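You operate a simulated robot arm through the tools that you are given. There is no shell and no other tool. Be economical: measure what you need, move in short steps, check, and stop when the job is done.

You are at the controls of a simulated two-armed robot. One attempt, no reset.

## Task
Seal the blue vacuum bag and pump it flat, holding the pump steady.
Fine: stand the pump back where it was. Set down upright: hand pump.

Only the result counts: the job must be done as asked and must still hold three seconds after the hand-in. Knocking over, shifting, dropping, spilling or breaking anything else fails it. Lids that push on must go on centred and level and be pressed home; caps that screw on are set level and turned clockwise until they are tight.

## Robot
Two 7-joint arms with two-finger parallel grippers on one trunk, on a base that drives. Base frame: it is fixed to the floor where the robot stands at the start and does not move with it; the origin is under the middle of the robot, x ahead of it, y to its left, z up; the surface under the hand at the start is at about z = 760. Lengths are in mm, angles in degrees, forces in N, time in s.
The left shoulder is at the start at [70, 163, 1195], the right one opposite. With the tool pointing down near the work surface each hand reaches from about 340 to 860 mm from the robot's upright axis, wherever it stands, measured 20 degrees to its own side. Places, roughly: pump knob [500, -500, 1000]; valve of the blue vacuum bag [600, -300, 800]; zip slider [700, 0, 800]. Payload 3.43 kg a hand.
Tool frame (each hand has its own): the origin (TCP) lies between the finger pads and is the grasp point; the fingertips stand 34 mm ahead of it; z points along the fingers, y is the line along which they close. Largest opening 128 mm; finger width 24, thickness 12; the body of the gripper, 48 by 130 mm, starts 96 mm behind the TCP.
Orientation is told as [roll, pitch, yaw] about the base's x, y, z axes, in that order, counted from this pose: with the fingers straight down and closing along the base's y, the tool's x points along the base's -x, its y along +y and its z along -z.

## Interface
- The arms move only by the tool play_rows. It takes "left_increments", "right_increments" or both (then of equal length, played together; a hand with none holds still); each is a list of rows, each a list of 7 numbers: the shift along the base's x, y, z in units of 300 mm (1.0 is 300 mm), then the turn, a rotation vector about the base's x, y, z in units of 180 degrees (1.0 is 180 degrees), then the opening, from 0 (shut) to 1 (fully open). In form: [[x, y, z, ax, ay, az, jaw], ...]. A call has 1 to 12 rows; each row is the pose to reach, as a shift and turn from the pose commanded when the call began. A call with a number of a shift or a turn outside -1 to 1 is refused whole. Each row takes 0.2 s and may step no farther than 50 mm and 8.6 degrees from the row before; otherwise, or with a gripper value out of range, the whole call is refused. A pose out of reach is approached as far as the arm can. The call stops where the force on the tool passes 50 N (or 10 N more than at its start, if that is more) or the arm is blocked; 0.2 s more then pass. The fingers move at their own pace (about 153 mm/s each) and stop on an object; they squeeze with about 39 N. The grip force told is the motor's: it shows also when the fingers shut on nothing. Time passes only in rows, and 0.2 s behind the last, so rows that repeat a pose let the fingers close. The reply holds the time, the measured pose of the TCP, the force on the tool along the base axes, the opening and the grip force, in the units named above and with some noise, with the torque about the TCP (base axes, N m) and any sound that the robot's microphone picked up, and new pictures: "views" is both (left out), scene, wrist or none (wrist: the cameras of the hands that moved).
- Cameras (640 x 400 px; columns grow to the right, rows downward): "scene" is now at [130.9, -28.6, 1420.6]; the picture's right is [-0.32, -0.95, -0.00], its down [-0.55, 0.19, -0.81] and it looks along [0.77, -0.26, -0.58] (base axes); focal length 264 px, centre (320, 200). "left" rides on the left gripper at [76, 11, -160] in its tool frame; the picture's right is [-0.15, 0.99, 0.00], its down [-0.88, -0.13, -0.46] and it looks along [-0.45, -0.07, 0.89] (tool axes); focal length 234 px, centre (320, 200). "right" rides on the right gripper at [76, -11, -160] in its tool frame; the picture's right is [0.15, 0.99, 0.00], its down [-0.88, 0.13, -0.46] and it looks along [-0.45, 0.07, 0.89] (tool axes); focal length 234 px, centre (320, 200). There is no depth. A picture from a camera that has moved, and an enlarged one, comes with that camera's place and axes in the base frame and with its lens.
- lift_body(by): slides the trunk up (or, below 0, down) by that many mm; the arms and the scene camera ride with it, the base frame stays. It gives what a move gives, with no picture.
- steer(legs): drives the robot by 1 to 6 legs, each [ahead, left, turn to the left] in mm, mm and degrees, along the robot's own axes; the way and the turn of a leg run together, so that a leg with both is an arc; at most 1500 mm and 180 degrees a leg. The arms and the cameras ride along, it lands a little off, and it stops where it bumps. It gives what a move gives, and a new picture of the scene camera.
- turn_head(pan, tilt): turns the head with the scene camera to pan (to the left, within 86 degrees either way) and tilt (down, from -29 to 69), counted from straight ahead of the robot. It gives what a move gives, and a new picture of the scene camera.
- inspect(camera, box): a new picture of the part [left, top, right, bottom] of that camera's present view, enlarged. The clock stands still meanwhile.
- sign_off(): hands the job in; it is judged then, once.

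Go step by step. Nothing tells you exact positions but the pictures and the camera data: compare them with the known pose of the tool, close in by small moves and look again before you grip or let go. The budget is 120 turns and 260 pictures, counting those below and the enlarged ones. Unless the task says otherwise, let go and move clear before handing in, and close with one line.

The tools are called after "Call:" by a JSON object that holds its "method" and its "body". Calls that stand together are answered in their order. play_rows: Moves the arms, as the interface text tells. Its arguments: {"type":"object","properties":{"left_increments":{"type":"array","items":{"type":"array","items":{"type":"number"}}},"right_increments":{"type":"array","items":{"type":"array","items":{"type":"number"}}},"views":{"type":"string","enum":["both","scene","wrist","none"]}},"required":[]} The other tools are called the same way: lift_body (by) slides the trunk up or down; steer (legs) drives the base; turn_head (pan, tilt) turns the head that bears the scene camera; inspect (camera, box) takes an enlarged picture of a part of a camera's view; sign_off () hands the job in.

At the start:

```text
time: 0.0
left_ee_pos: [595.2, -49.6, 1209.7]
left_tool_rot: [0.0, 0.0, 0.0]
left_ft_force: [-0.4, -0.3, 0.0]
left_torque: [0.01, -0.01, 0.01]
left_finger_gap: 128.1
left_grip_force: 0.0
right_ee_pos: [508.3, -526.6, 1221.0]
right_tool_rot: [0.0, 0.0, 0.0]
right_ft_force: [-0.8, -0.2, -0.4]
right_torque: [0.03, 0.0, -0.02]
right_finger_gap: 128.1
right_grip_force: 0.0
trunk travel left (down, up): [-675.0, 265.0]
robot x, y, heading: [-3.1, -0.3, 0.2]
head pan, tilt: [-18.6, 35.5]
```

scene: 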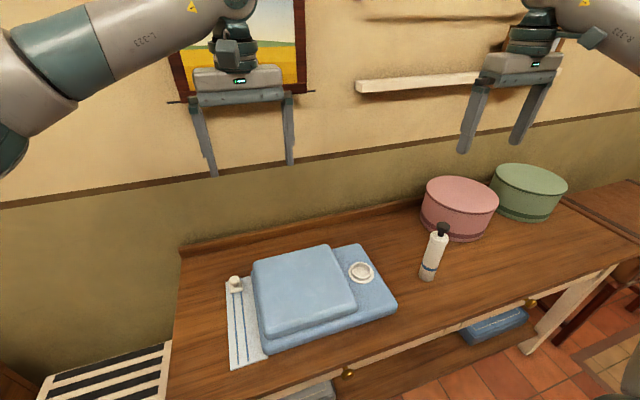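
right: 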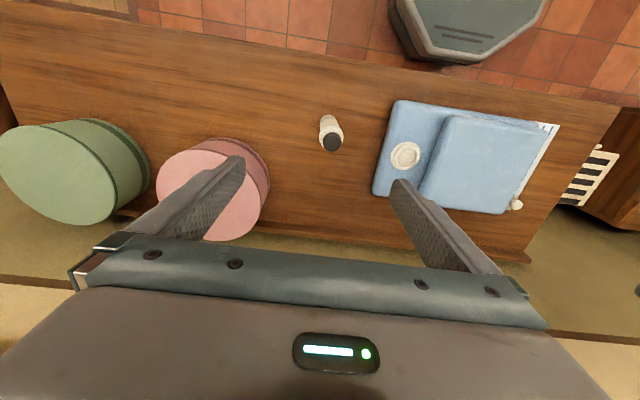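
left: 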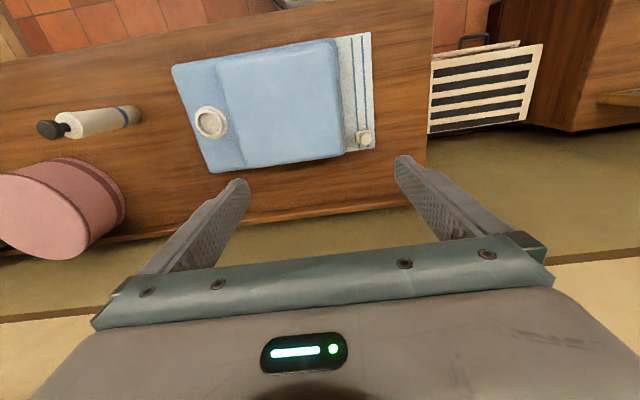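

I see the blue bag with its zip strip on the left, its slider at the far end, the valve on the right, and the pump standing further right. I'll zoom in on these before moving.

Call:
{"method": "inspect", "body": {"camera": "scene", "box": [210, 230, 410, 380]}}

Call:
{"method": "inspect", "body": {"camera": "left", "box": [300, 20, 420, 170]}}

Call:
{"method": "inspect", "body": {"camera": "scene", "box": [390, 200, 490, 300]}}

Call:
{"method": "inspect", "body": {"camera": "right", "box": [300, 80, 560, 230]}}

```text
2.67 times, centred on (310, 305) of scene
camera zoom: at [130.9, -28.6, 1420.6], right [-0.32, -0.95, 0.0], down [-0.55, 0.19, -0.81], along [0.77, -0.26, -0.58], focal length 705 px, centre (347, -80)
```

zoom: 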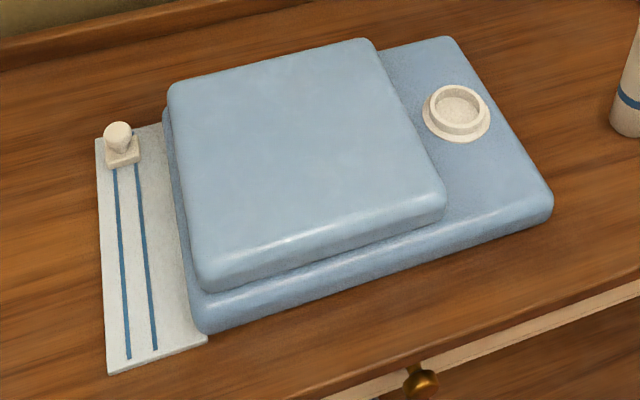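

```text
2.67 times, centred on (360, 95) of left
camera zoom: at [519.7, -39.3, 1367.7], right [0.15, 0.99, 0.0], down [0.88, -0.13, 0.46], along [0.45, -0.07, -0.89], focal length 624 px, centre (213, 480)
```

zoom: 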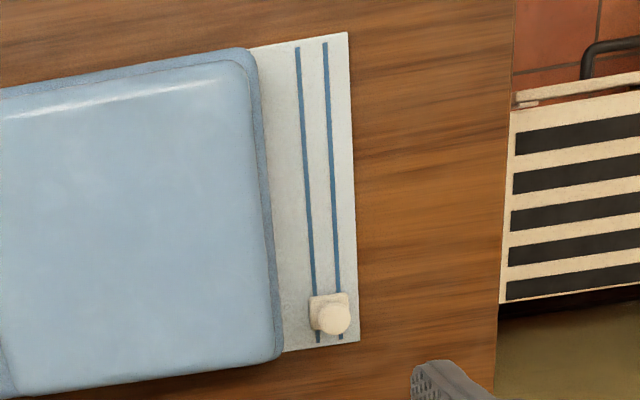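

```text
4.00 times, centred on (440, 250) of scene
camera zoom: at [130.9, -28.6, 1420.6], right [-0.32, -0.95, 0.0], down [-0.55, 0.19, -0.81], along [0.77, -0.26, -0.58], focal length 1057 px, centre (-160, 0)
```

zoom: 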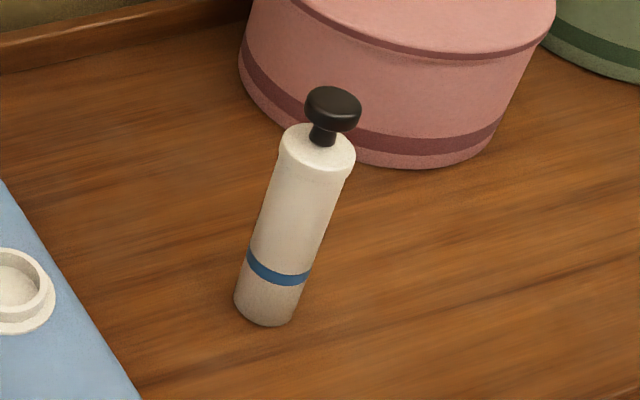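

```text
2.46 times, centred on (430, 155) of right
camera zoom: at [433.3, -537.8, 1382.1], right [-0.15, 0.99, 0.0], down [0.88, 0.13, 0.46], along [0.45, 0.07, -0.89], focal length 576 px, centre (49, 311)
```

zoom: 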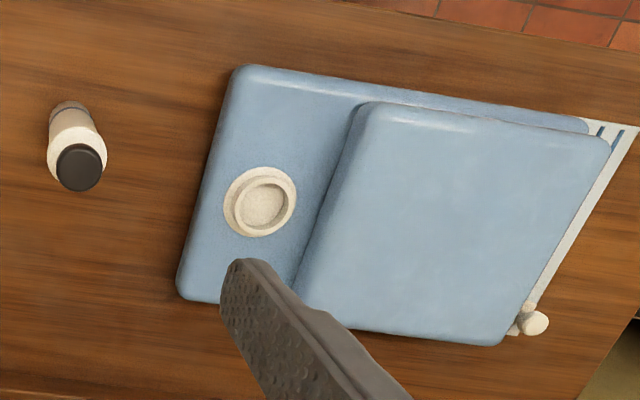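

The triangulated positions are: slider knob at about [663, 50, 797] with its track running to x≈450, valve at about [566, -300, 815], and pump axis at about [527, -503] with the knob top near z 959. First I'll take the left hand over the slider, turned 90° so the fingers straddle it along the track.

Call:
{"method": "play_rows", "body": {"left_increments": [[0.02, 0.03, -0.086, 0, 0, 0.0454, 0.45], [0.04, 0.06, -0.172, 0, 0, 0.0909, 0.45], [0.062, 0.09, -0.258, 0, 0, 0.1364, 0.45], [0.082, 0.121, -0.344, 0, 0, 0.1818, 0.45], [0.103, 0.151, -0.43, 0, 0, 0.2273, 0.45], [0.123, 0.18, -0.516, 0, 0, 0.2727, 0.45], [0.144, 0.21, -0.602, 0, 0, 0.3182, 0.45], [0.165, 0.242, -0.69, 0, 0, 0.3636, 0.45], [0.185, 0.272, -0.776, 0, 0, 0.409, 0.45], [0.206, 0.303, -0.862, 0, 0, 0.4545, 0.45], [0.2267, 0.333, -0.95, 0, 0, 0.5, 0.45]]}}

```text
time: 2.4
left_ee_pos: [663.8, 49.1, 922.4]
left_tool_rot: [0.0, -0.1, 90.1]
left_ft_force: [-0.3, 0.5, 1.0]
left_torque: [0.01, 0.03, -0.03]
left_finger_gap: 57.4
left_grip_force: 0.0
right_ee_pos: [508.9, -526.0, 1220.9]
right_tool_rot: [0.0, -0.1, 0.0]
right_ft_force: [-0.2, 0.3, -1.1]
right_torque: [-0.01, 0.01, 0.04]
right_finger_gap: 127.5
right_grip_force: 0.0
trunk travel left (down, up): [-675.0, 265.0]
robot x, y, heading: [-0.1, 0.2, 0.2]
head pan, tilt: [-18.6, 35.5]
camera scene: at [131.5, -28.1, 1420.6], right [-0.32, -0.95, 0.0], down [-0.55, 0.18, -0.81], along [0.77, -0.26, -0.58], focal length 264 px, centre (320, 200)
camera left: at [652.8, -26.4, 1082.6], right [-0.99, 0.14, 0.0], down [0.13, 0.88, 0.46], along [0.06, 0.45, -0.89], focal length 234 px, centre (320, 200)
```

scene: 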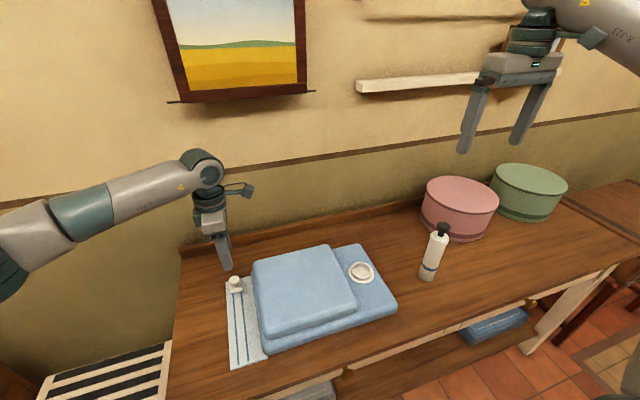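
left: 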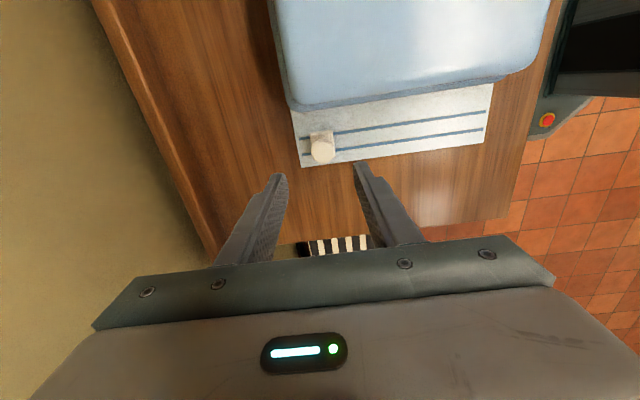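

The slider is just where I computed, at [659, 50]. I'll lower the hand around it and check.

Call:
{"method": "play_rows", "body": {"left_increments": [[-0.016, 0.0, -0.1, 0, 0, 0, 0.45], [-0.016, 0.0, -0.2, 0, 0, 0, 0.45], [-0.016, 0.0, -0.3, 0, 0, 0, 0.45], [-0.016, 0.0, -0.367, 0, 0, 0, 0.45]]}}

Call:
{"method": "inspect", "body": {"camera": "scene", "box": [180, 220, 300, 300]}}

```text
time: 3.4
left_ee_pos: [657.9, 49.6, 813.8]
left_tool_rot: [0.0, 0.1, 90.0]
left_ft_force: [-0.2, -0.5, -0.5]
left_torque: [0.04, 0.0, -0.02]
left_finger_gap: 57.8
left_grip_force: 0.1
right_ee_pos: [509.0, -526.7, 1220.4]
right_tool_rot: [0.0, 0.0, -0.1]
right_ft_force: [-0.1, 0.1, -0.1]
right_torque: [-0.01, -0.01, 0.0]
right_finger_gap: 127.7
right_grip_force: 0.1
trunk travel left (down, up): [-675.0, 265.0]
robot x, y, heading: [-2.5, -1.5, -0.1]
head pan, tilt: [-18.6, 35.5]
camera scene: at [131.3, -28.4, 1420.6], right [-0.32, -0.95, 0.0], down [-0.55, 0.18, -0.81], along [0.77, -0.26, -0.58], focal length 264 px, centre (320, 200)
camera left: at [647.6, -26.4, 972.6], right [-0.99, 0.15, 0.0], down [0.13, 0.88, 0.46], along [0.07, 0.45, -0.89], focal length 234 px, centre (320, 200)
```

scene: 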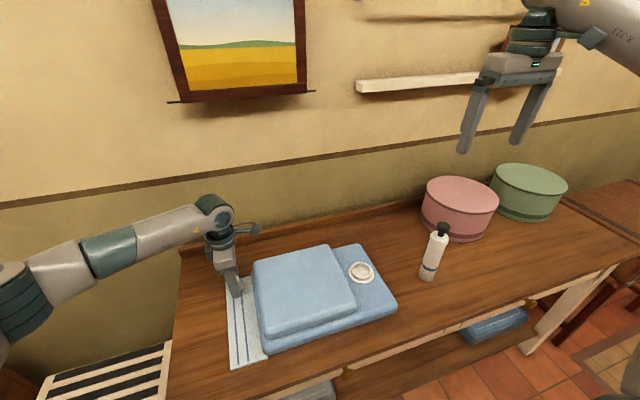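
left: 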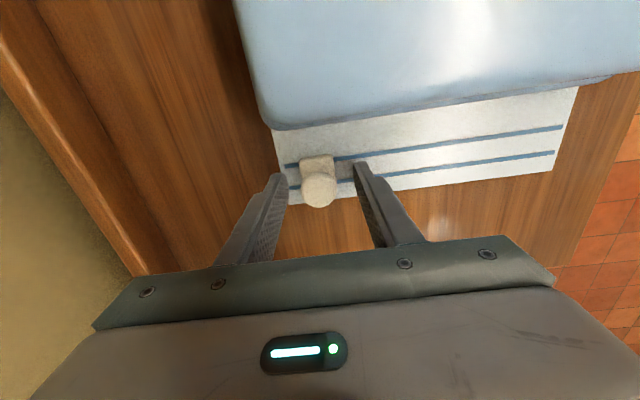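

```text
5.00 times, centred on (240, 260) of scene
camera zoom: at [131.3, -28.4, 1420.6], right [-0.32, -0.95, 0.0], down [-0.55, 0.18, -0.81], along [0.77, -0.26, -0.58], focal length 1322 px, centre (720, -100)
```

zoom: 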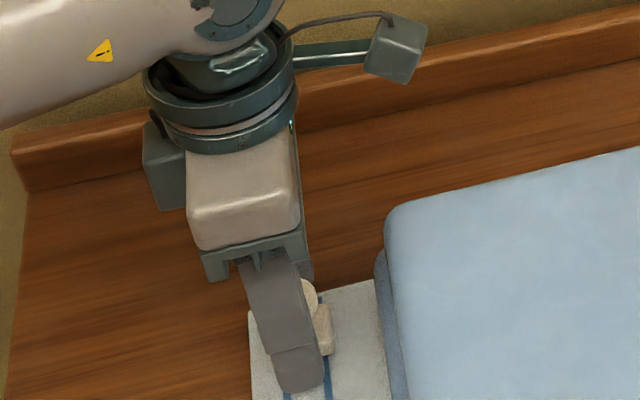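

The knob sits between the fingers but slightly nearer the bag than the finger centre. I'll shift 6 mm toward it, lower a touch, and close.

Call:
{"method": "play_rows", "body": {"left_increments": [[0.006, -0.02, -0.015, 0, 0, 0, 0.45], [0.006, -0.02, -0.015, 0, 0, 0, 0.0], [0.006, -0.02, -0.015, 0, 0, 0, 0.0], [0.006, -0.02, -0.015, 0, 0, 0, 0.0]]}}

Call:
{"method": "inspect", "body": {"camera": "scene", "box": [180, 220, 300, 300]}}

```text
time: 4.4
left_ee_pos: [659.8, 44.3, 808.7]
left_tool_rot: [0.1, 0.0, 90.1]
left_ft_force: [-0.4, -1.2, -0.1]
left_torque: [0.11, 0.02, -0.02]
left_finger_gap: 28.9
left_grip_force: 38.8
right_ee_pos: [509.4, -526.4, 1219.9]
right_tool_rot: [0.0, 0.0, 0.0]
right_ft_force: [-0.1, 0.5, 0.5]
right_torque: [0.01, 0.0, 0.02]
right_finger_gap: 128.1
right_grip_force: 0.0
trunk travel left (down, up): [-675.0, 265.0]
robot x, y, heading: [1.0, 0.4, -0.2]
head pan, tilt: [-18.6, 35.5]
camera scene: at [130.9, -28.6, 1420.6], right [-0.32, -0.95, 0.0], down [-0.55, 0.19, -0.81], along [0.77, -0.26, -0.58], focal length 264 px, centre (320, 200)
camera left: at [649.2, -32.3, 968.3], right [-0.99, 0.15, 0.0], down [0.13, 0.88, 0.46], along [0.07, 0.45, -0.89], focal length 234 px, centre (320, 200)
```

scene: 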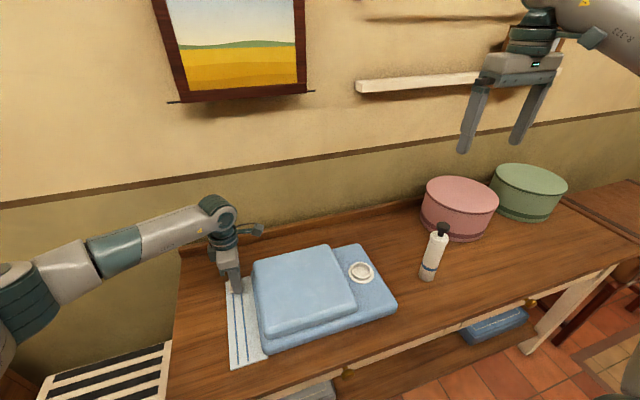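
left: 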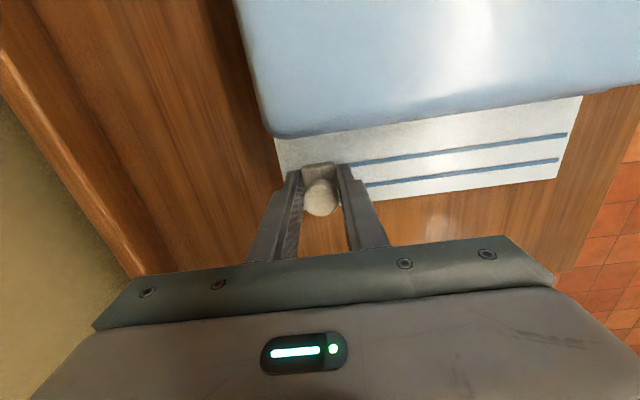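

```text
5.00 times, centred on (240, 260) of scene
camera zoom: at [130.9, -28.6, 1420.6], right [-0.32, -0.95, 0.0], down [-0.55, 0.19, -0.81], along [0.77, -0.26, -0.58], focal length 1322 px, centre (720, -100)
```

zoom: 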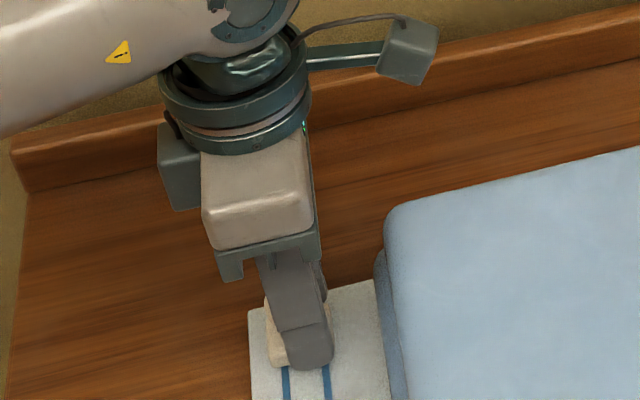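

I have the slider gripped at its base (29 mm). Next I'll draw it along the track toward the robot.

Call:
{"method": "play_rows", "body": {"left_increments": [[-0.06, 0.002, 0, 0, 0, 0, 0], [-0.12, 0.004, 0, 0, 0, 0, 0], [-0.18, 0.006, 0, 0, 0, 0, 0], [-0.24, 0.008, 0, 0, 0, 0, 0], [-0.3, 0.01, 0, 0, 0, 0, 0], [-0.36, 0.012, 0, 0, 0, 0, 0], [-0.42, 0.014, 0, 0, 0, 0, 0], [-0.48, 0.016, 0, 0, 0, 0, 0], [-0.54, 0.018, 0, 0, 0, 0, 0], [-0.59, 0.019, 0, 0, 0, 0, 0]]}}

```text
time: 6.6
left_ee_pos: [481.5, 48.3, 808.8]
left_tool_rot: [0.0, -0.1, 90.0]
left_ft_force: [0.2, -7.7, 0.2]
left_torque: [-0.31, -0.11, -0.1]
left_finger_gap: 28.9
left_grip_force: 38.9
right_ee_pos: [508.9, -527.9, 1219.7]
right_tool_rot: [0.1, 0.0, 0.0]
right_ft_force: [1.1, -0.6, 0.5]
right_torque: [-0.01, 0.02, 0.01]
right_finger_gap: 127.8
right_grip_force: 0.2
trunk travel left (down, up): [-675.0, 265.0]
robot x, y, heading: [2.2, 2.0, 0.2]
head pan, tilt: [-18.6, 35.5]
camera scene: at [130.8, -29.4, 1420.6], right [-0.32, -0.95, 0.0], down [-0.55, 0.19, -0.81], along [0.77, -0.26, -0.58], focal length 264 px, centre (320, 200)
camera left: at [471.5, -27.7, 968.5], right [-0.99, 0.15, 0.0], down [0.13, 0.88, 0.46], along [0.07, 0.45, -0.89], focal length 234 px, centre (320, 200)
```

scene: 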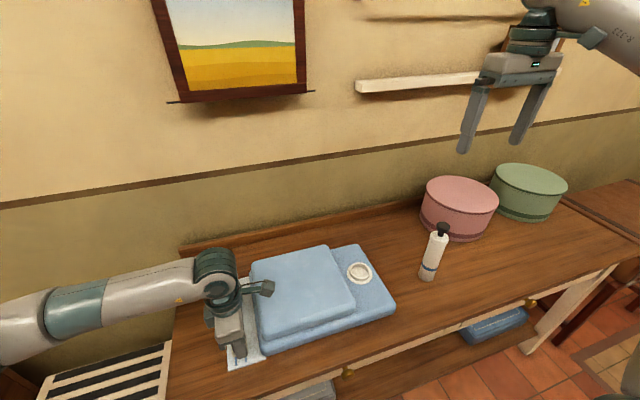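
left: 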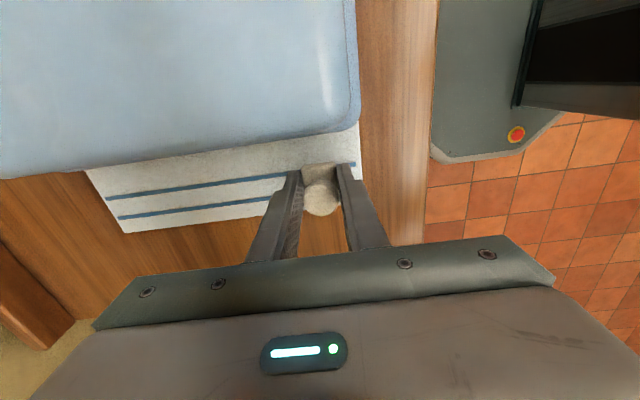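

The slider moves well with a small side load. I'll ease the sideways offset and carry on to the end of the track in small steps.

Call:
{"method": "play_rows", "body": {"left_increments": [[-0.015, -0.006, 0, 0, 0, 0, 0], [-0.03, -0.008, 0, 0, 0, 0, 0], [-0.045, -0.008, 0, 0, 0, 0, 0], [-0.06, -0.008, 0, 0, 0, 0, 0]]}}

Call:
{"method": "inspect", "body": {"camera": "left", "box": [240, 110, 440, 235]}}

```text
time: 7.6
left_ee_pos: [466.1, 48.4, 809.6]
left_tool_rot: [0.0, 0.1, 90.0]
left_ft_force: [8.2, 0.6, 10.3]
left_torque: [0.2, -0.34, 0.77]
left_finger_gap: 29.2
left_grip_force: 39.5
right_ee_pos: [509.8, -526.7, 1220.5]
right_tool_rot: [0.0, 0.0, -0.1]
right_ft_force: [-0.4, 0.0, -0.5]
right_torque: [-0.02, 0.01, -0.01]
right_finger_gap: 128.1
right_grip_force: 0.1
trunk travel left (down, up): [-675.0, 265.0]
robot x, y, heading: [-0.2, 3.4, -0.2]
head pan, tilt: [-18.6, 35.5]
camera scene: at [131.4, -28.4, 1420.7], right [-0.32, -0.95, 0.0], down [-0.55, 0.18, -0.81], along [0.77, -0.26, -0.58], focal length 264 px, centre (320, 200)
camera left: at [455.0, -29.0, 968.3], right [-0.99, 0.14, 0.0], down [0.13, 0.88, 0.46], along [0.07, 0.45, -0.89], focal length 234 px, centre (320, 200)
```

scene: 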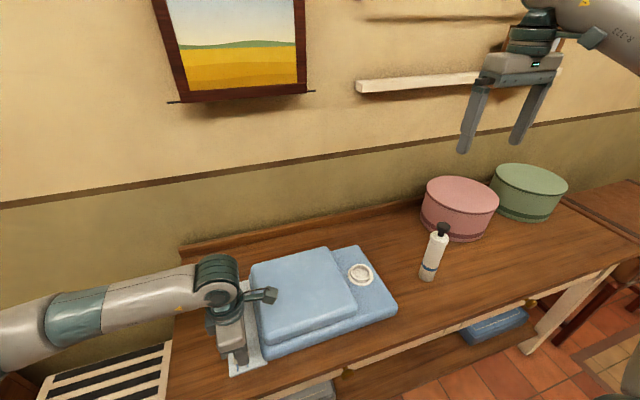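
left: 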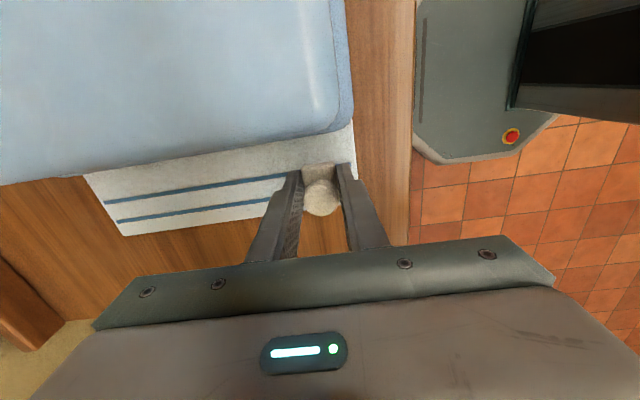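

```text
3.20 times, centred on (340, 172) of left
camera zoom: at [455.0, -29.0, 968.3], right [-0.99, 0.14, 0.0], down [0.13, 0.88, 0.46], along [0.07, 0.45, -0.89], focal length 749 px, centre (256, 288)
```

zoom: 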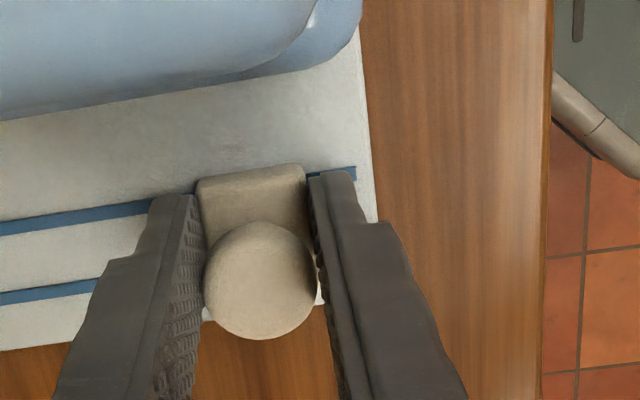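

The bag's edge has begun to follow the slider, so the slider is at its end stop. I'll open, retreat upward and look.

Call:
{"method": "play_rows", "body": {"left_increments": [[0, 0, 0, 0, 0, 0, 0.2], [0, 0, 0, 0, 0, 0, 0.4], [0, 0, 0.08, 0, 0, 0, 0.4], [0, 0, 0.2, 0, 0, 0, 0.4], [0, 0, 0.35, 0, 0, 0, 0.4], [0, 0, 0.5, 0, 0, 0, 0.4], [0.0, 0.1, 0.65, 0, 0, 0, 0.4], [0.0, 0.25, 0.75, 0, 0, 0, 0.4]]}}

Call:
{"method": "inspect", "body": {"camera": "scene", "box": [210, 230, 410, 380]}}

```text
refused: row 7 steps farther than a row can; nothing moved
```

```text
2.67 times, centred on (310, 305) of scene
camera zoom: at [131.4, -28.4, 1420.7], right [-0.32, -0.95, 0.0], down [-0.55, 0.18, -0.81], along [0.77, -0.26, -0.58], focal length 705 px, centre (347, -80)
```

zoom: 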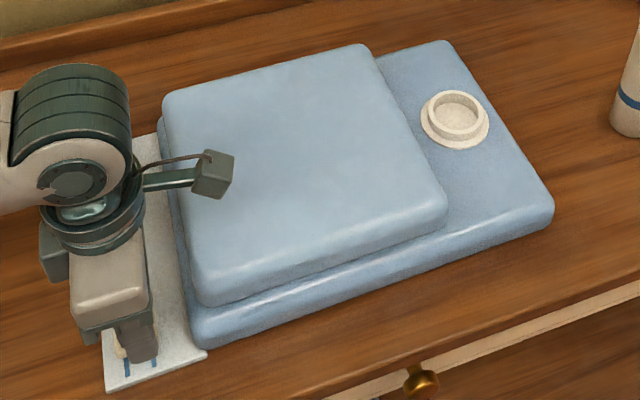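

The step was too large, so I'll repeat the retreat with smaller steps.

Call:
{"method": "play_rows", "body": {"left_increments": [[0, 0, 0, 0, 0, 0, 0.2], [0, 0, 0, 0, 0, 0, 0.4], [0, 0, 0.08, 0, 0, 0, 0.4], [0, 0, 0.2, 0, 0, 0, 0.4], [0, 0, 0.35, 0, 0, 0, 0.4], [0, 0, 0.5, 0, 0, 0, 0.4], [0.0, 0.1, 0.6, 0, 0, 0, 0.4], [0.0, 0.22, 0.7, 0, 0, 0, 0.4], [0.0, 0.34, 0.78, 0, 0, 0, 0.4]]}}

Call:
{"method": "inspect", "body": {"camera": "scene", "box": [210, 230, 410, 380]}}

```text
time: 9.6
left_ee_pos: [464.4, 151.3, 1043.4]
left_tool_rot: [0.0, 0.0, 90.0]
left_ft_force: [-0.4, -0.8, 0.7]
left_torque: [-0.05, -0.04, 0.04]
left_finger_gap: 51.1
left_grip_force: 0.1
right_ee_pos: [507.4, -525.0, 1221.3]
right_tool_rot: [0.0, 0.0, 0.0]
right_ft_force: [-0.1, 0.0, -0.7]
right_torque: [0.0, -0.03, 0.02]
right_finger_gap: 128.0
right_grip_force: 0.1
trunk travel left (down, up): [-675.0, 265.0]
robot x, y, heading: [1.1, -2.3, -0.1]
head pan, tilt: [-18.6, 35.5]
camera scene: at [130.1, -27.2, 1420.7], right [-0.32, -0.95, 0.0], down [-0.55, 0.18, -0.81], along [0.77, -0.26, -0.58], focal length 264 px, centre (320, 200)
camera left: at [452.9, 74.6, 1202.5], right [-0.99, 0.15, 0.0], down [0.13, 0.88, 0.46], along [0.07, 0.45, -0.89], focal length 234 px, centre (320, 200)
```

scene: 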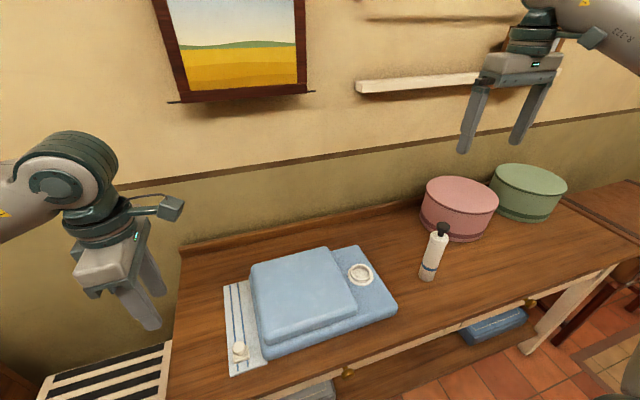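
left: 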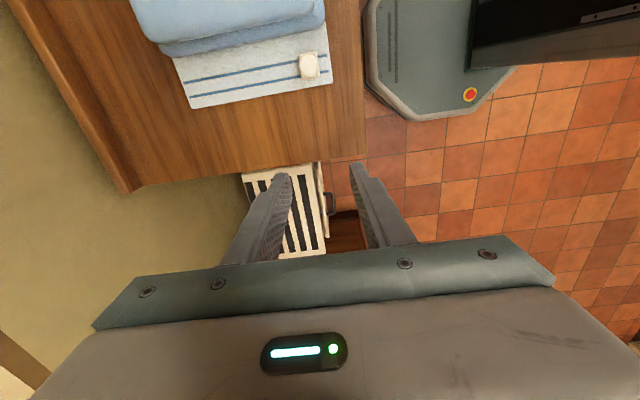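

```text
2.67 times, centred on (310, 305) of scene
camera zoom: at [130.1, -27.2, 1420.7], right [-0.32, -0.95, 0.0], down [-0.55, 0.18, -0.81], along [0.77, -0.26, -0.58], focal length 705 px, centre (347, -80)
```

zoom: 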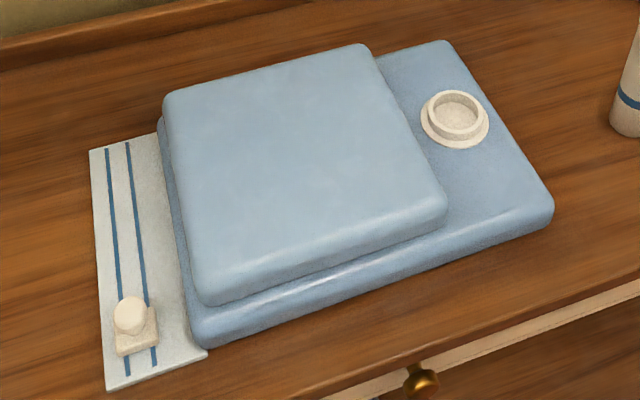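

The zip is sealed, with the slider at the near end stop. Now I'll pitch the right hand toward horizontal behind the pump, on the robot's side, so the knob stays free for the left hand.

Call:
{"method": "play_rows", "body": {"right_increments": [[-0.05, 0.01, -0.09, 0, -0.045, 0, 0.6], [-0.1, 0.02, -0.18, 0, -0.09, 0, 0.6], [-0.15, 0.03, -0.27, 0, -0.135, 0, 0.6], [-0.2, 0.04, -0.36, 0, -0.18, 0, 0.6], [-0.25, 0.05, -0.45, 0, -0.225, 0, 0.6], [-0.3, 0.06, -0.54, 0, -0.27, 0, 0.6], [-0.35, 0.07, -0.63, 0, -0.315, 0, 0.6], [-0.4, 0.077, -0.72, 0, -0.36, 0, 0.6]]}}

```text
time: 11.4
left_ee_pos: [462.9, 148.1, 1043.8]
left_tool_rot: [-0.1, 0.1, 90.0]
left_ft_force: [-0.6, -0.7, 0.6]
left_torque: [-0.02, -0.06, -0.04]
left_finger_gap: 51.0
left_grip_force: 0.1
right_ee_pos: [393.4, -515.3, 1000.6]
right_tool_rot: [0.6, -65.0, -0.3]
right_ft_force: [-0.3, 0.1, -0.2]
right_torque: [0.0, -0.03, 0.01]
right_finger_gap: 77.0
right_grip_force: 0.0
right hand out of reach, approached as far as the arm can: row 7, 8
trunk travel left (down, up): [-675.0, 265.0]
robot x, y, heading: [-3.0, -2.9, -0.1]
head pan, tilt: [-18.6, 35.5]
camera scene: at [128.6, -29.6, 1421.0], right [-0.32, -0.95, 0.0], down [-0.55, 0.19, -0.81], along [0.77, -0.26, -0.58], focal length 264 px, centre (320, 200)
camera right: at [216.1, -527.3, 1001.8], right [-0.07, 0.99, -0.13], down [-0.04, 0.13, 0.99], along [1.0, 0.07, 0.03], focal length 234 px, centre (320, 200)
```

scene: 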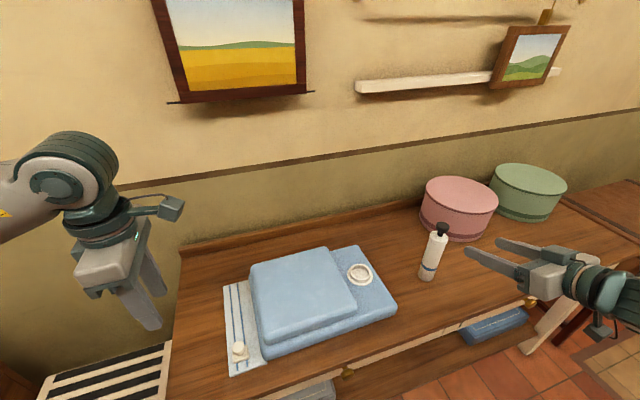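
right: 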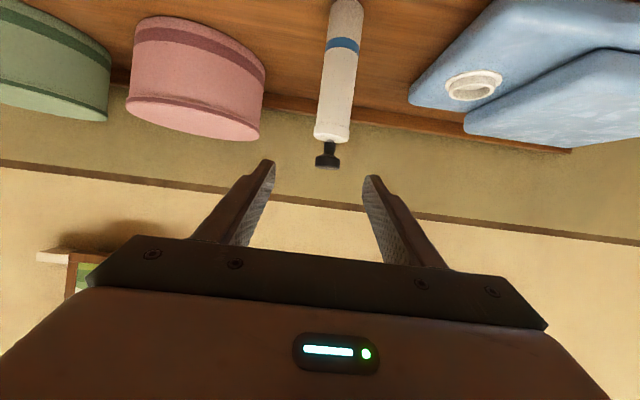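

The pump axis is confirmed at about [527, -503], with its body from z 760 to 925. I'll lower the right hand in front of the pump to mid-body height.

Call:
{"method": "play_rows", "body": {"right_increments": [[0.06, 0.01, -0.09, 0, 0, 0, 0.6], [0.12, 0.02, -0.18, 0, 0, 0, 0.6], [0.157, 0.03, -0.28, 0, 0, 0, 0.6], [0.157, 0.04, -0.38, 0, 0, 0, 0.6], [0.157, 0.04, -0.48, 0, 0, 0, 0.6], [0.157, 0.04, -0.56, 0, 0, 0, 0.6]]}}

```text
time: 12.8
left_ee_pos: [465.5, 149.6, 1043.1]
left_tool_rot: [0.1, 0.0, 90.0]
left_ft_force: [-0.9, -0.6, -0.6]
left_torque: [-0.01, 0.01, 0.02]
left_finger_gap: 50.9
left_grip_force: 0.1
right_ee_pos: [419.0, -527.1, 873.3]
right_tool_rot: [0.0, -64.8, 0.0]
right_ft_force: [-0.6, 0.3, 0.1]
right_torque: [0.01, 0.0, -0.01]
right_finger_gap: 76.8
right_grip_force: 0.0
right hand out of reach, approached as far as the arm can: row 4, 5, 6
trunk travel left (down, up): [-675.0, 265.0]
robot x, y, heading: [-1.5, -0.1, 0.1]
head pan, tilt: [-18.6, 35.5]
camera scene: at [130.7, -28.6, 1420.6], right [-0.32, -0.95, 0.0], down [-0.55, 0.18, -0.81], along [0.77, -0.26, -0.58], focal length 264 px, centre (320, 200)
camera right: at [242.4, -539.2, 875.2], right [-0.06, 0.99, -0.13], down [-0.04, 0.13, 0.99], along [1.0, 0.07, 0.03], focal length 234 px, centre (320, 200)
```

scene: 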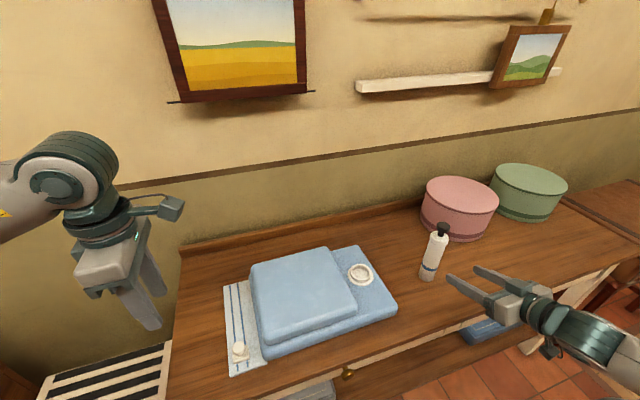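
right: 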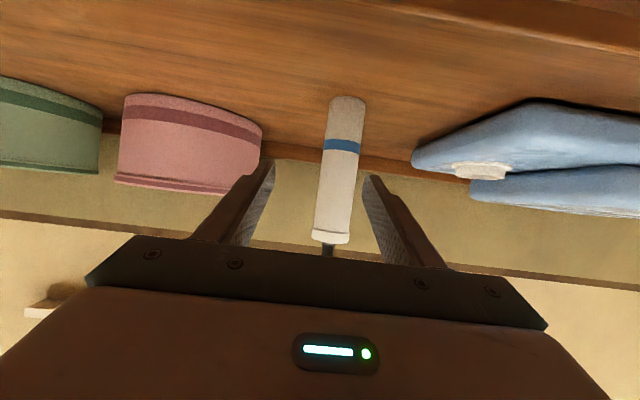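

The right arm is folded at its inner limit here. I'll back the base 100 mm and shift it 100 mm right so both hands reach the pump and valve comfortably.

Call:
{"method": "steer", "body": {"legs": [[-110, 0, 0], [0, -100, 0]]}}

```text
time: 14.7
left_ee_pos: [355.8, 49.7, 1042.5]
left_tool_rot: [0.0, 0.0, 90.1]
left_ft_force: [0.1, -0.1, -0.6]
left_torque: [0.04, 0.04, -0.03]
left_finger_gap: 51.3
left_grip_force: 0.0
right_ee_pos: [310.4, -627.6, 873.5]
right_tool_rot: [0.1, -64.7, -0.1]
right_ft_force: [0.1, 0.4, 0.1]
right_torque: [-0.02, 0.0, 0.02]
right_finger_gap: 76.5
right_grip_force: 0.0
trunk travel left (down, up): [-675.0, 265.0]
robot x, y, heading: [-111.4, -99.3, 0.2]
head pan, tilt: [-18.6, 35.5]
camera scene: at [21.8, -128.4, 1420.7], right [-0.32, -0.95, 0.0], down [-0.55, 0.18, -0.81], along [0.77, -0.26, -0.58], focal length 264 px, centre (320, 200)
```

scene: 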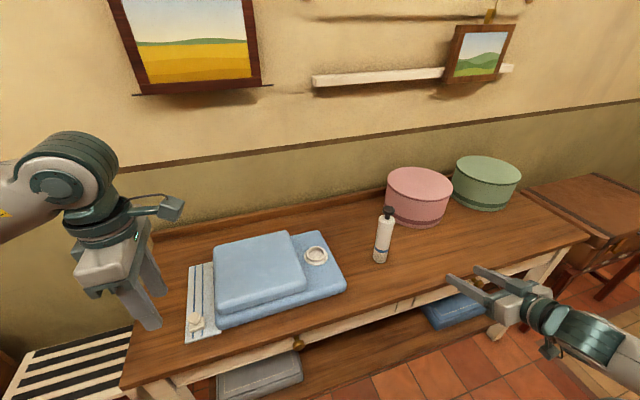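

Now I'll bring the right hand directly in front of the pump at grip height.

Call:
{"method": "play_rows", "body": {"right_increments": [[0.08, 0.083, -0.022, 0, 0, 0, 0.6], [0.16, 0.167, -0.044, 0, 0, 0, 0.6], [0.24, 0.25, -0.066, 0, 0, 0, 0.6], [0.32, 0.333, -0.088, 0, 0, 0, 0.6], [0.4, 0.417, -0.11, 0, 0, 0, 0.6]]}}

Call:
{"method": "inspect", "body": {"camera": "scene", "box": [330, 170, 490, 290]}}

```text
time: 15.9
left_ee_pos: [355.9, 50.2, 1043.7]
left_tool_rot: [0.0, 0.0, 90.0]
left_ft_force: [-0.1, 0.0, -0.1]
left_torque: [0.0, 0.02, 0.01]
left_finger_gap: 51.2
left_grip_force: 0.0
right_ee_pos: [353.7, -595.4, 926.7]
right_tool_rot: [0.2, -64.7, -0.1]
right_ft_force: [-0.9, 0.7, 0.5]
right_torque: [0.01, 0.02, 0.01]
right_finger_gap: 77.1
right_grip_force: 0.1
right hand out of reach, approached as far as the arm can: row 1, 2, 3, 4, 5
trunk travel left (down, up): [-675.0, 265.0]
robot x, y, heading: [-107.6, -98.7, 0.1]
head pan, tilt: [-18.6, 35.5]
camera scene: at [22.0, -128.4, 1420.6], right [-0.32, -0.95, 0.0], down [-0.55, 0.18, -0.81], along [0.77, -0.26, -0.58], focal length 264 px, centre (320, 200)
camera right: at [176.6, -607.3, 928.7], right [-0.06, 0.99, -0.13], down [-0.04, 0.13, 0.99], along [1.0, 0.07, 0.03], focal length 234 px, centre (320, 200)
```

scene: 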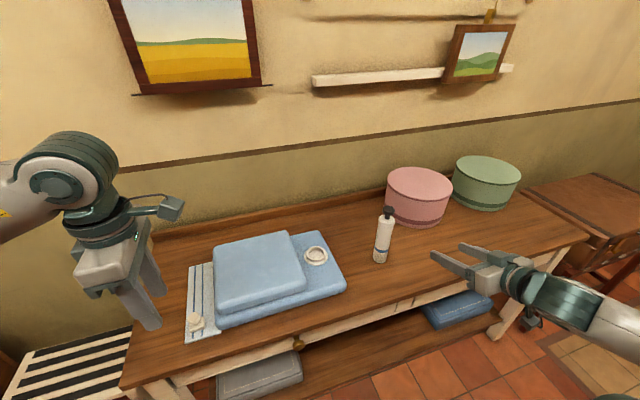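
right: 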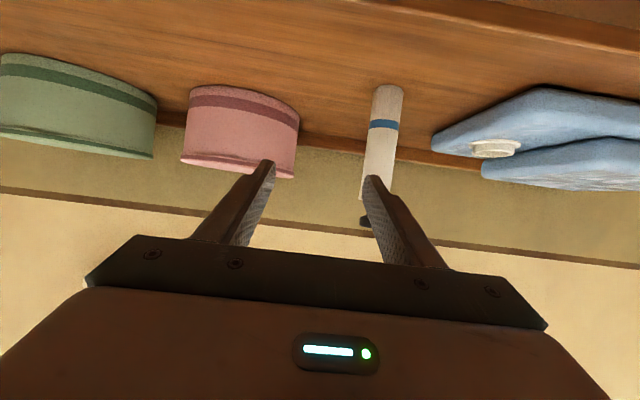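

```text
3.33 times, centred on (410, 230) of scene
camera zoom: at [22.0, -128.4, 1420.6], right [-0.32, -0.95, 0.0], down [-0.55, 0.18, -0.81], along [0.77, -0.26, -0.58], focal length 881 px, centre (20, 100)
```

zoom: 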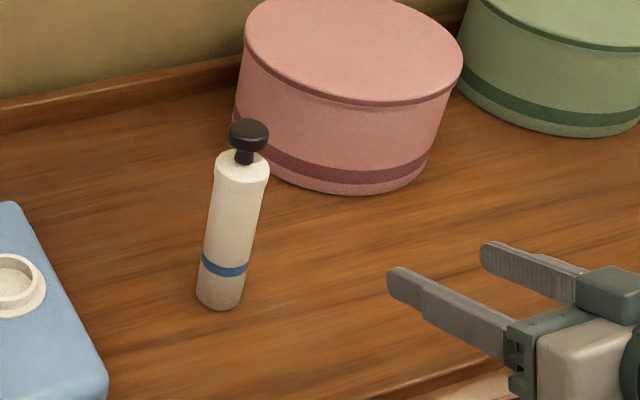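

The near-horizontal pose is limited by the wrist. I'll ease the pitch to about -45°, which is still enough clearance for the knob, and move closer.

Call:
{"method": "play_rows", "body": {"right_increments": [[0, 0, 0, 0, 0.04, 0, 0.6], [0, 0, 0, 0, 0.08, 0, 0.6], [0.0, 0, 0, 0, 0.111, 0, 0.6]], "views": "none"}}

```text
time: 16.7
left_ee_pos: [355.8, 51.1, 1041.8]
left_tool_rot: [0.1, 0.0, 90.0]
left_ft_force: [-0.2, 0.4, -0.2]
left_torque: [0.0, 0.03, 0.01]
left_finger_gap: 51.0
left_grip_force: 0.1
right_ee_pos: [353.4, -593.7, 926.1]
right_tool_rot: [0.1, -44.7, -0.1]
right_ft_force: [0.1, 0.7, -0.1]
right_torque: [0.01, 0.01, -0.02]
right_finger_gap: 76.8
right_grip_force: 0.0
trunk travel left (down, up): [-675.0, 265.0]
robot x, y, heading: [-110.0, -102.8, -0.1]
head pan, tilt: [-18.6, 35.5]
```

Call:
{"method": "play_rows", "body": {"right_increments": [[0.064, 0.076, -0.063, 0, 0, 0, 0.6], [0.128, 0.152, -0.126, 0, 0, 0, 0.6], [0.192, 0.228, -0.19, 0, 0, 0, 0.6], [0.25, 0.303, -0.253, 0, 0, 0, 0.6]]}}

```text
time: 17.7
left_ee_pos: [356.7, 50.2, 1041.6]
left_tool_rot: [0.0, 0.0, 90.1]
left_ft_force: [-0.4, 0.7, 0.8]
left_torque: [-0.02, 0.03, 0.01]
left_finger_gap: 51.0
left_grip_force: 0.0
right_ee_pos: [429.6, -502.8, 849.8]
right_tool_rot: [0.0, -44.6, -0.1]
right_ft_force: [0.6, 0.4, -0.4]
right_torque: [0.0, 0.03, 0.02]
right_finger_gap: 76.9
right_grip_force: 0.0
trunk travel left (down, up): [-675.0, 265.0]
robot x, y, heading: [-106.7, -96.2, 0.1]
head pan, tilt: [-18.6, 35.5]
camera scene: at [23.7, -127.8, 1420.5], right [-0.32, -0.95, 0.0], down [-0.55, 0.18, -0.81], along [0.77, -0.26, -0.58], focal length 264 px, centre (320, 200)
camera right: at [263.0, -513.7, 912.3], right [-0.1, 0.99, -0.1], down [0.3, 0.13, 0.94], along [0.95, 0.07, -0.31], focal length 234 px, centre (320, 200)
```

scene: 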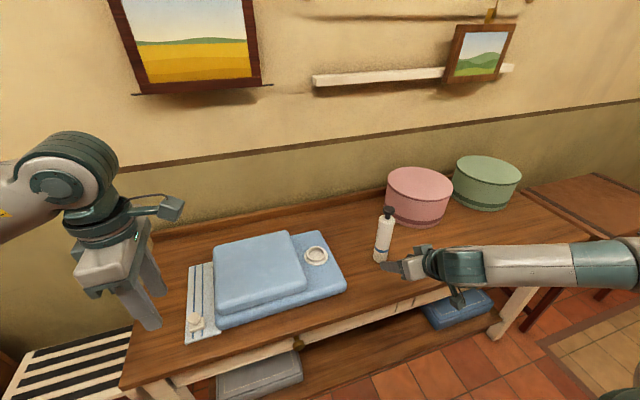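
right: 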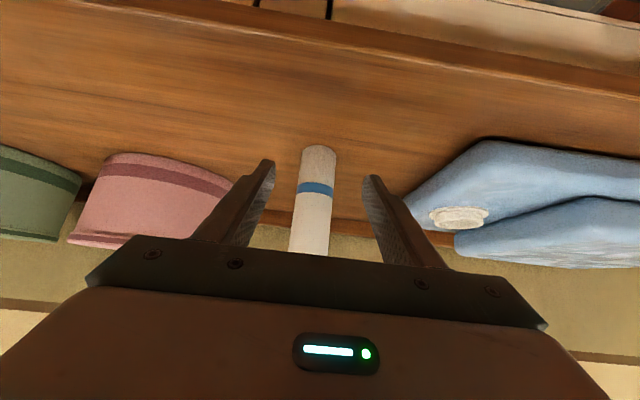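

The pump is centred between the fingers. I'll lower a little and advance around the body.

Call:
{"method": "play_rows", "body": {"right_increments": [[0.04, 0, -0.057, 0, 0, 0, 0.6], [0.12, 0, -0.057, 0, 0, 0, 0.6], [0.2, 0, -0.057, 0, 0, 0, 0.6], [0.27, 0, -0.057, 0, 0, 0, 0.6], [0.32, 0, -0.057, 0, 0, 0, 0.6]]}}

Call:
{"method": "inspect", "body": {"camera": "scene", "box": [330, 190, 450, 280]}}

```text
time: 18.9
left_ee_pos: [355.1, 51.1, 1042.9]
left_tool_rot: [0.0, 0.1, 90.1]
left_ft_force: [0.0, 0.0, 0.5]
left_torque: [-0.01, -0.01, -0.01]
left_finger_gap: 51.1
left_grip_force: 0.1
right_ee_pos: [523.7, -504.9, 833.4]
right_tool_rot: [0.1, -44.8, 0.0]
right_ft_force: [0.4, -0.1, 0.0]
right_torque: [0.01, -0.01, -0.03]
right_finger_gap: 76.8
right_grip_force: 0.0
trunk travel left (down, up): [-675.0, 265.0]
robot x, y, heading: [-111.8, -101.8, -0.0]
head pan, tilt: [-18.6, 35.5]
camera scene: at [22.2, -128.0, 1420.6], right [-0.32, -0.95, 0.0], down [-0.55, 0.18, -0.81], along [0.77, -0.26, -0.58], focal length 264 px, centre (320, 200)
camera right: at [357.8, -515.1, 896.2], right [-0.11, 0.99, -0.1], down [0.3, 0.13, 0.94], along [0.95, 0.07, -0.31], focal length 234 px, centre (320, 200)
```

scene: 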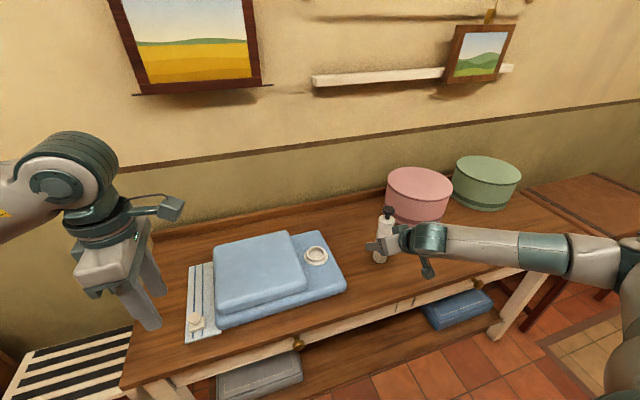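
right: 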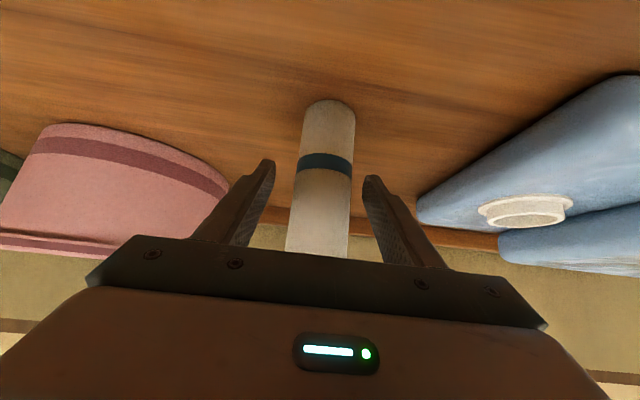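

```text
4.44 times, centred on (390, 235) of scene
camera zoom: at [22.2, -128.0, 1420.6], right [-0.32, -0.95, 0.0], down [-0.55, 0.18, -0.81], along [0.77, -0.26, -0.58], focal length 1175 px, centre (9, 44)
```

zoom: 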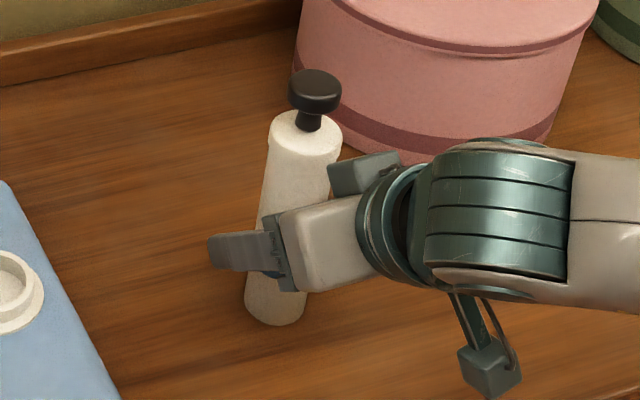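

The pump axis looks to be at x≈532, a few mm ahead of the TCP. I'll advance 8 mm and close on the body.

Call:
{"method": "play_rows", "body": {"right_increments": [[0.015, 0, 0, 0, 0, 0, 0.6], [0.027, 0, 0, 0, 0, 0, 0.6], [0.027, 0, 0, 0, 0, 0, 0.4], [0.027, 0, 0, 0, 0, 0, 0.2], [0.027, 0, 0, 0, 0, 0, 0], [0.027, 0, 0, 0, 0, 0, 0]]}}

Call:
{"method": "inspect", "body": {"camera": "scene", "box": [330, 190, 450, 280]}}

```text
time: 20.3
left_ee_pos: [355.3, 50.5, 1042.5]
left_tool_rot: [0.1, 0.0, 90.1]
left_ft_force: [-0.8, -0.2, 0.2]
left_torque: [0.0, 0.03, 0.01]
left_finger_gap: 51.3
left_grip_force: 0.1
right_ee_pos: [532.1, -503.2, 833.6]
right_tool_rot: [0.1, -44.9, 0.0]
right_ft_force: [0.1, 0.4, 1.5]
right_torque: [0.03, 0.0, 0.02]
right_finger_gap: 43.5
right_grip_force: 39.1
trunk travel left (down, up): [-675.0, 265.0]
robot x, y, heading: [-106.2, -99.3, -0.3]
head pan, tilt: [-18.6, 35.5]
camera scene: at [22.0, -128.0, 1420.6], right [-0.32, -0.95, 0.0], down [-0.55, 0.18, -0.81], along [0.77, -0.26, -0.58], focal length 264 px, centre (320, 200)
camera right: at [366.0, -515.0, 895.4], right [-0.11, 0.99, -0.1], down [0.3, 0.13, 0.94], along [0.95, 0.07, -0.31], focal length 234 px, centre (320, 200)
```

scene: 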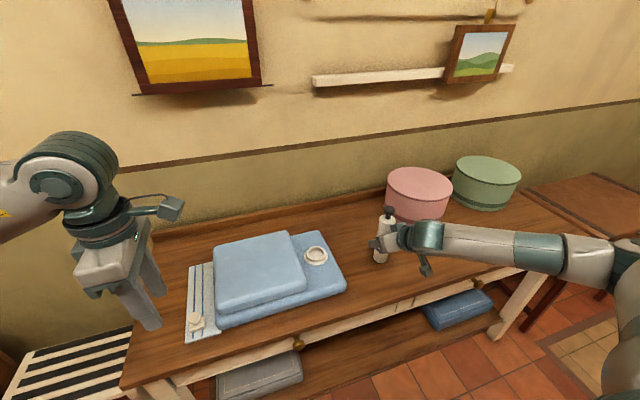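
right: 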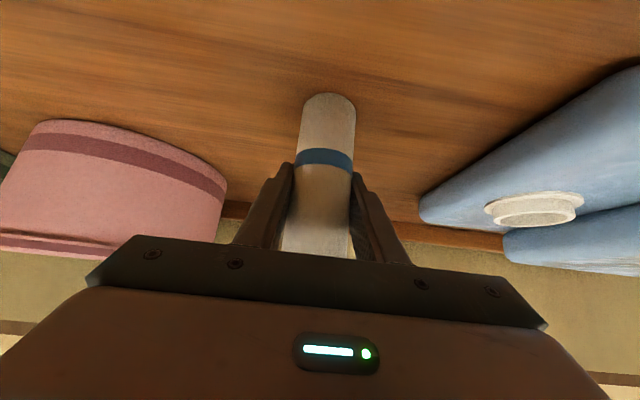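

```text
4.44 times, centred on (390, 235) of scene
camera zoom: at [22.0, -128.0, 1420.6], right [-0.32, -0.95, 0.0], down [-0.55, 0.18, -0.81], along [0.77, -0.26, -0.58], focal length 1175 px, centre (9, 44)
```

zoom: 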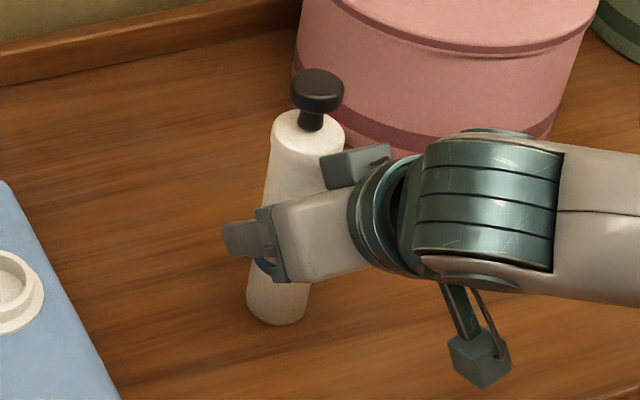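

The pump is firmly held (43.5 mm). Its standing reference is right TCP [532, -503, 833.6]. I'll lift it 90 mm and carry it near the valve, then look closely.

Call:
{"method": "play_rows", "body": {"right_increments": [[0, 0, 0.05, 0, 0, 0, 0], [0, 0, 0.18, 0, 0, 0, 0], [0, 0, 0.32, 0, 0, 0, 0], [0.01, 0.1, 0.32, 0, 0, 0, 0], [0.025, 0.22, 0.32, 0, 0, 0, 0], [0.04, 0.34, 0.32, 0, 0, 0, 0], [0.05, 0.46, 0.32, 0, 0, 0, 0], [0.06, 0.58, 0.32, 0, 0, 0, 0], [0.07, 0.68, 0.32, 0, 0, 0, 0]]}}

Call:
{"method": "inspect", "body": {"camera": "scene", "box": [260, 180, 380, 300]}}

```text
time: 22.3
left_ee_pos: [357.5, 50.2, 1042.8]
left_tool_rot: [0.1, 0.0, 90.0]
left_ft_force: [-0.2, -0.1, 0.1]
left_torque: [-0.03, -0.03, -0.04]
left_finger_gap: 51.2
left_grip_force: 0.1
right_ee_pos: [554.0, -297.9, 930.1]
right_tool_rot: [0.0, -44.8, 0.1]
right_ft_force: [0.4, 0.1, -2.7]
right_torque: [0.0, 0.01, 0.02]
right_finger_gap: 43.8
right_grip_force: 38.9
trunk travel left (down, up): [-675.0, 265.0]
robot x, y, heading: [-106.6, -101.4, 0.1]
head pan, tilt: [-18.6, 35.5]
camera scene: at [23.0, -126.9, 1420.6], right [-0.32, -0.95, 0.0], down [-0.55, 0.18, -0.81], along [0.77, -0.26, -0.58], focal length 264 px, centre (320, 200)
camera right: at [388.2, -308.4, 991.5], right [-0.1, 0.99, -0.1], down [0.3, 0.13, 0.94], along [0.95, 0.07, -0.31], focal length 234 px, centre (320, 200)
```

scene: 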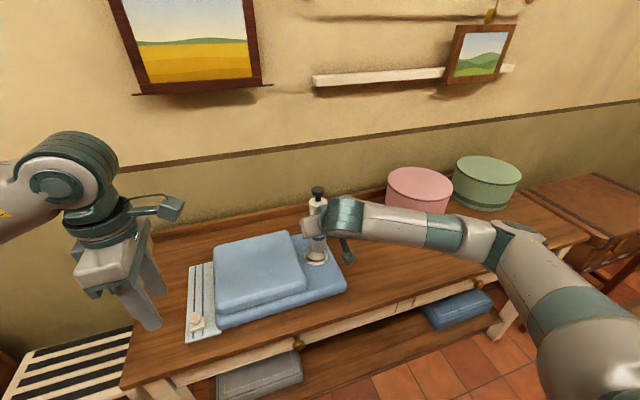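
right: 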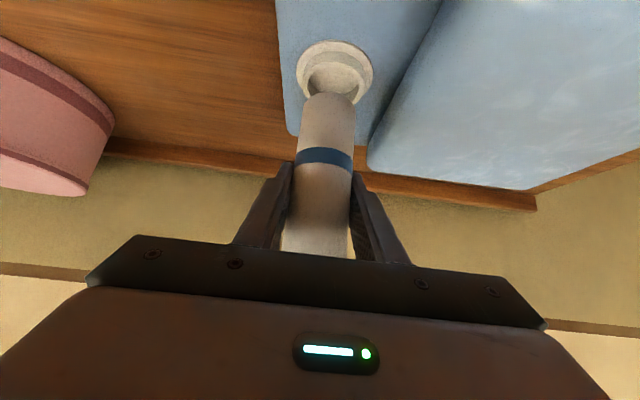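

```text
3.33 times, centred on (320, 240) of scene
camera zoom: at [23.0, -126.9, 1420.6], right [-0.32, -0.95, 0.0], down [-0.55, 0.18, -0.81], along [0.77, -0.26, -0.58], focal length 881 px, centre (320, 67)
```

zoom: 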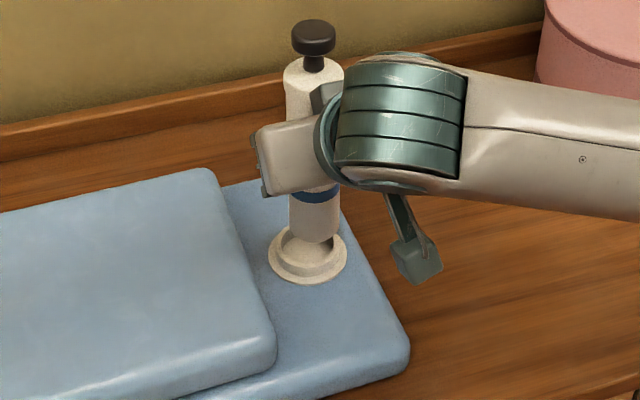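

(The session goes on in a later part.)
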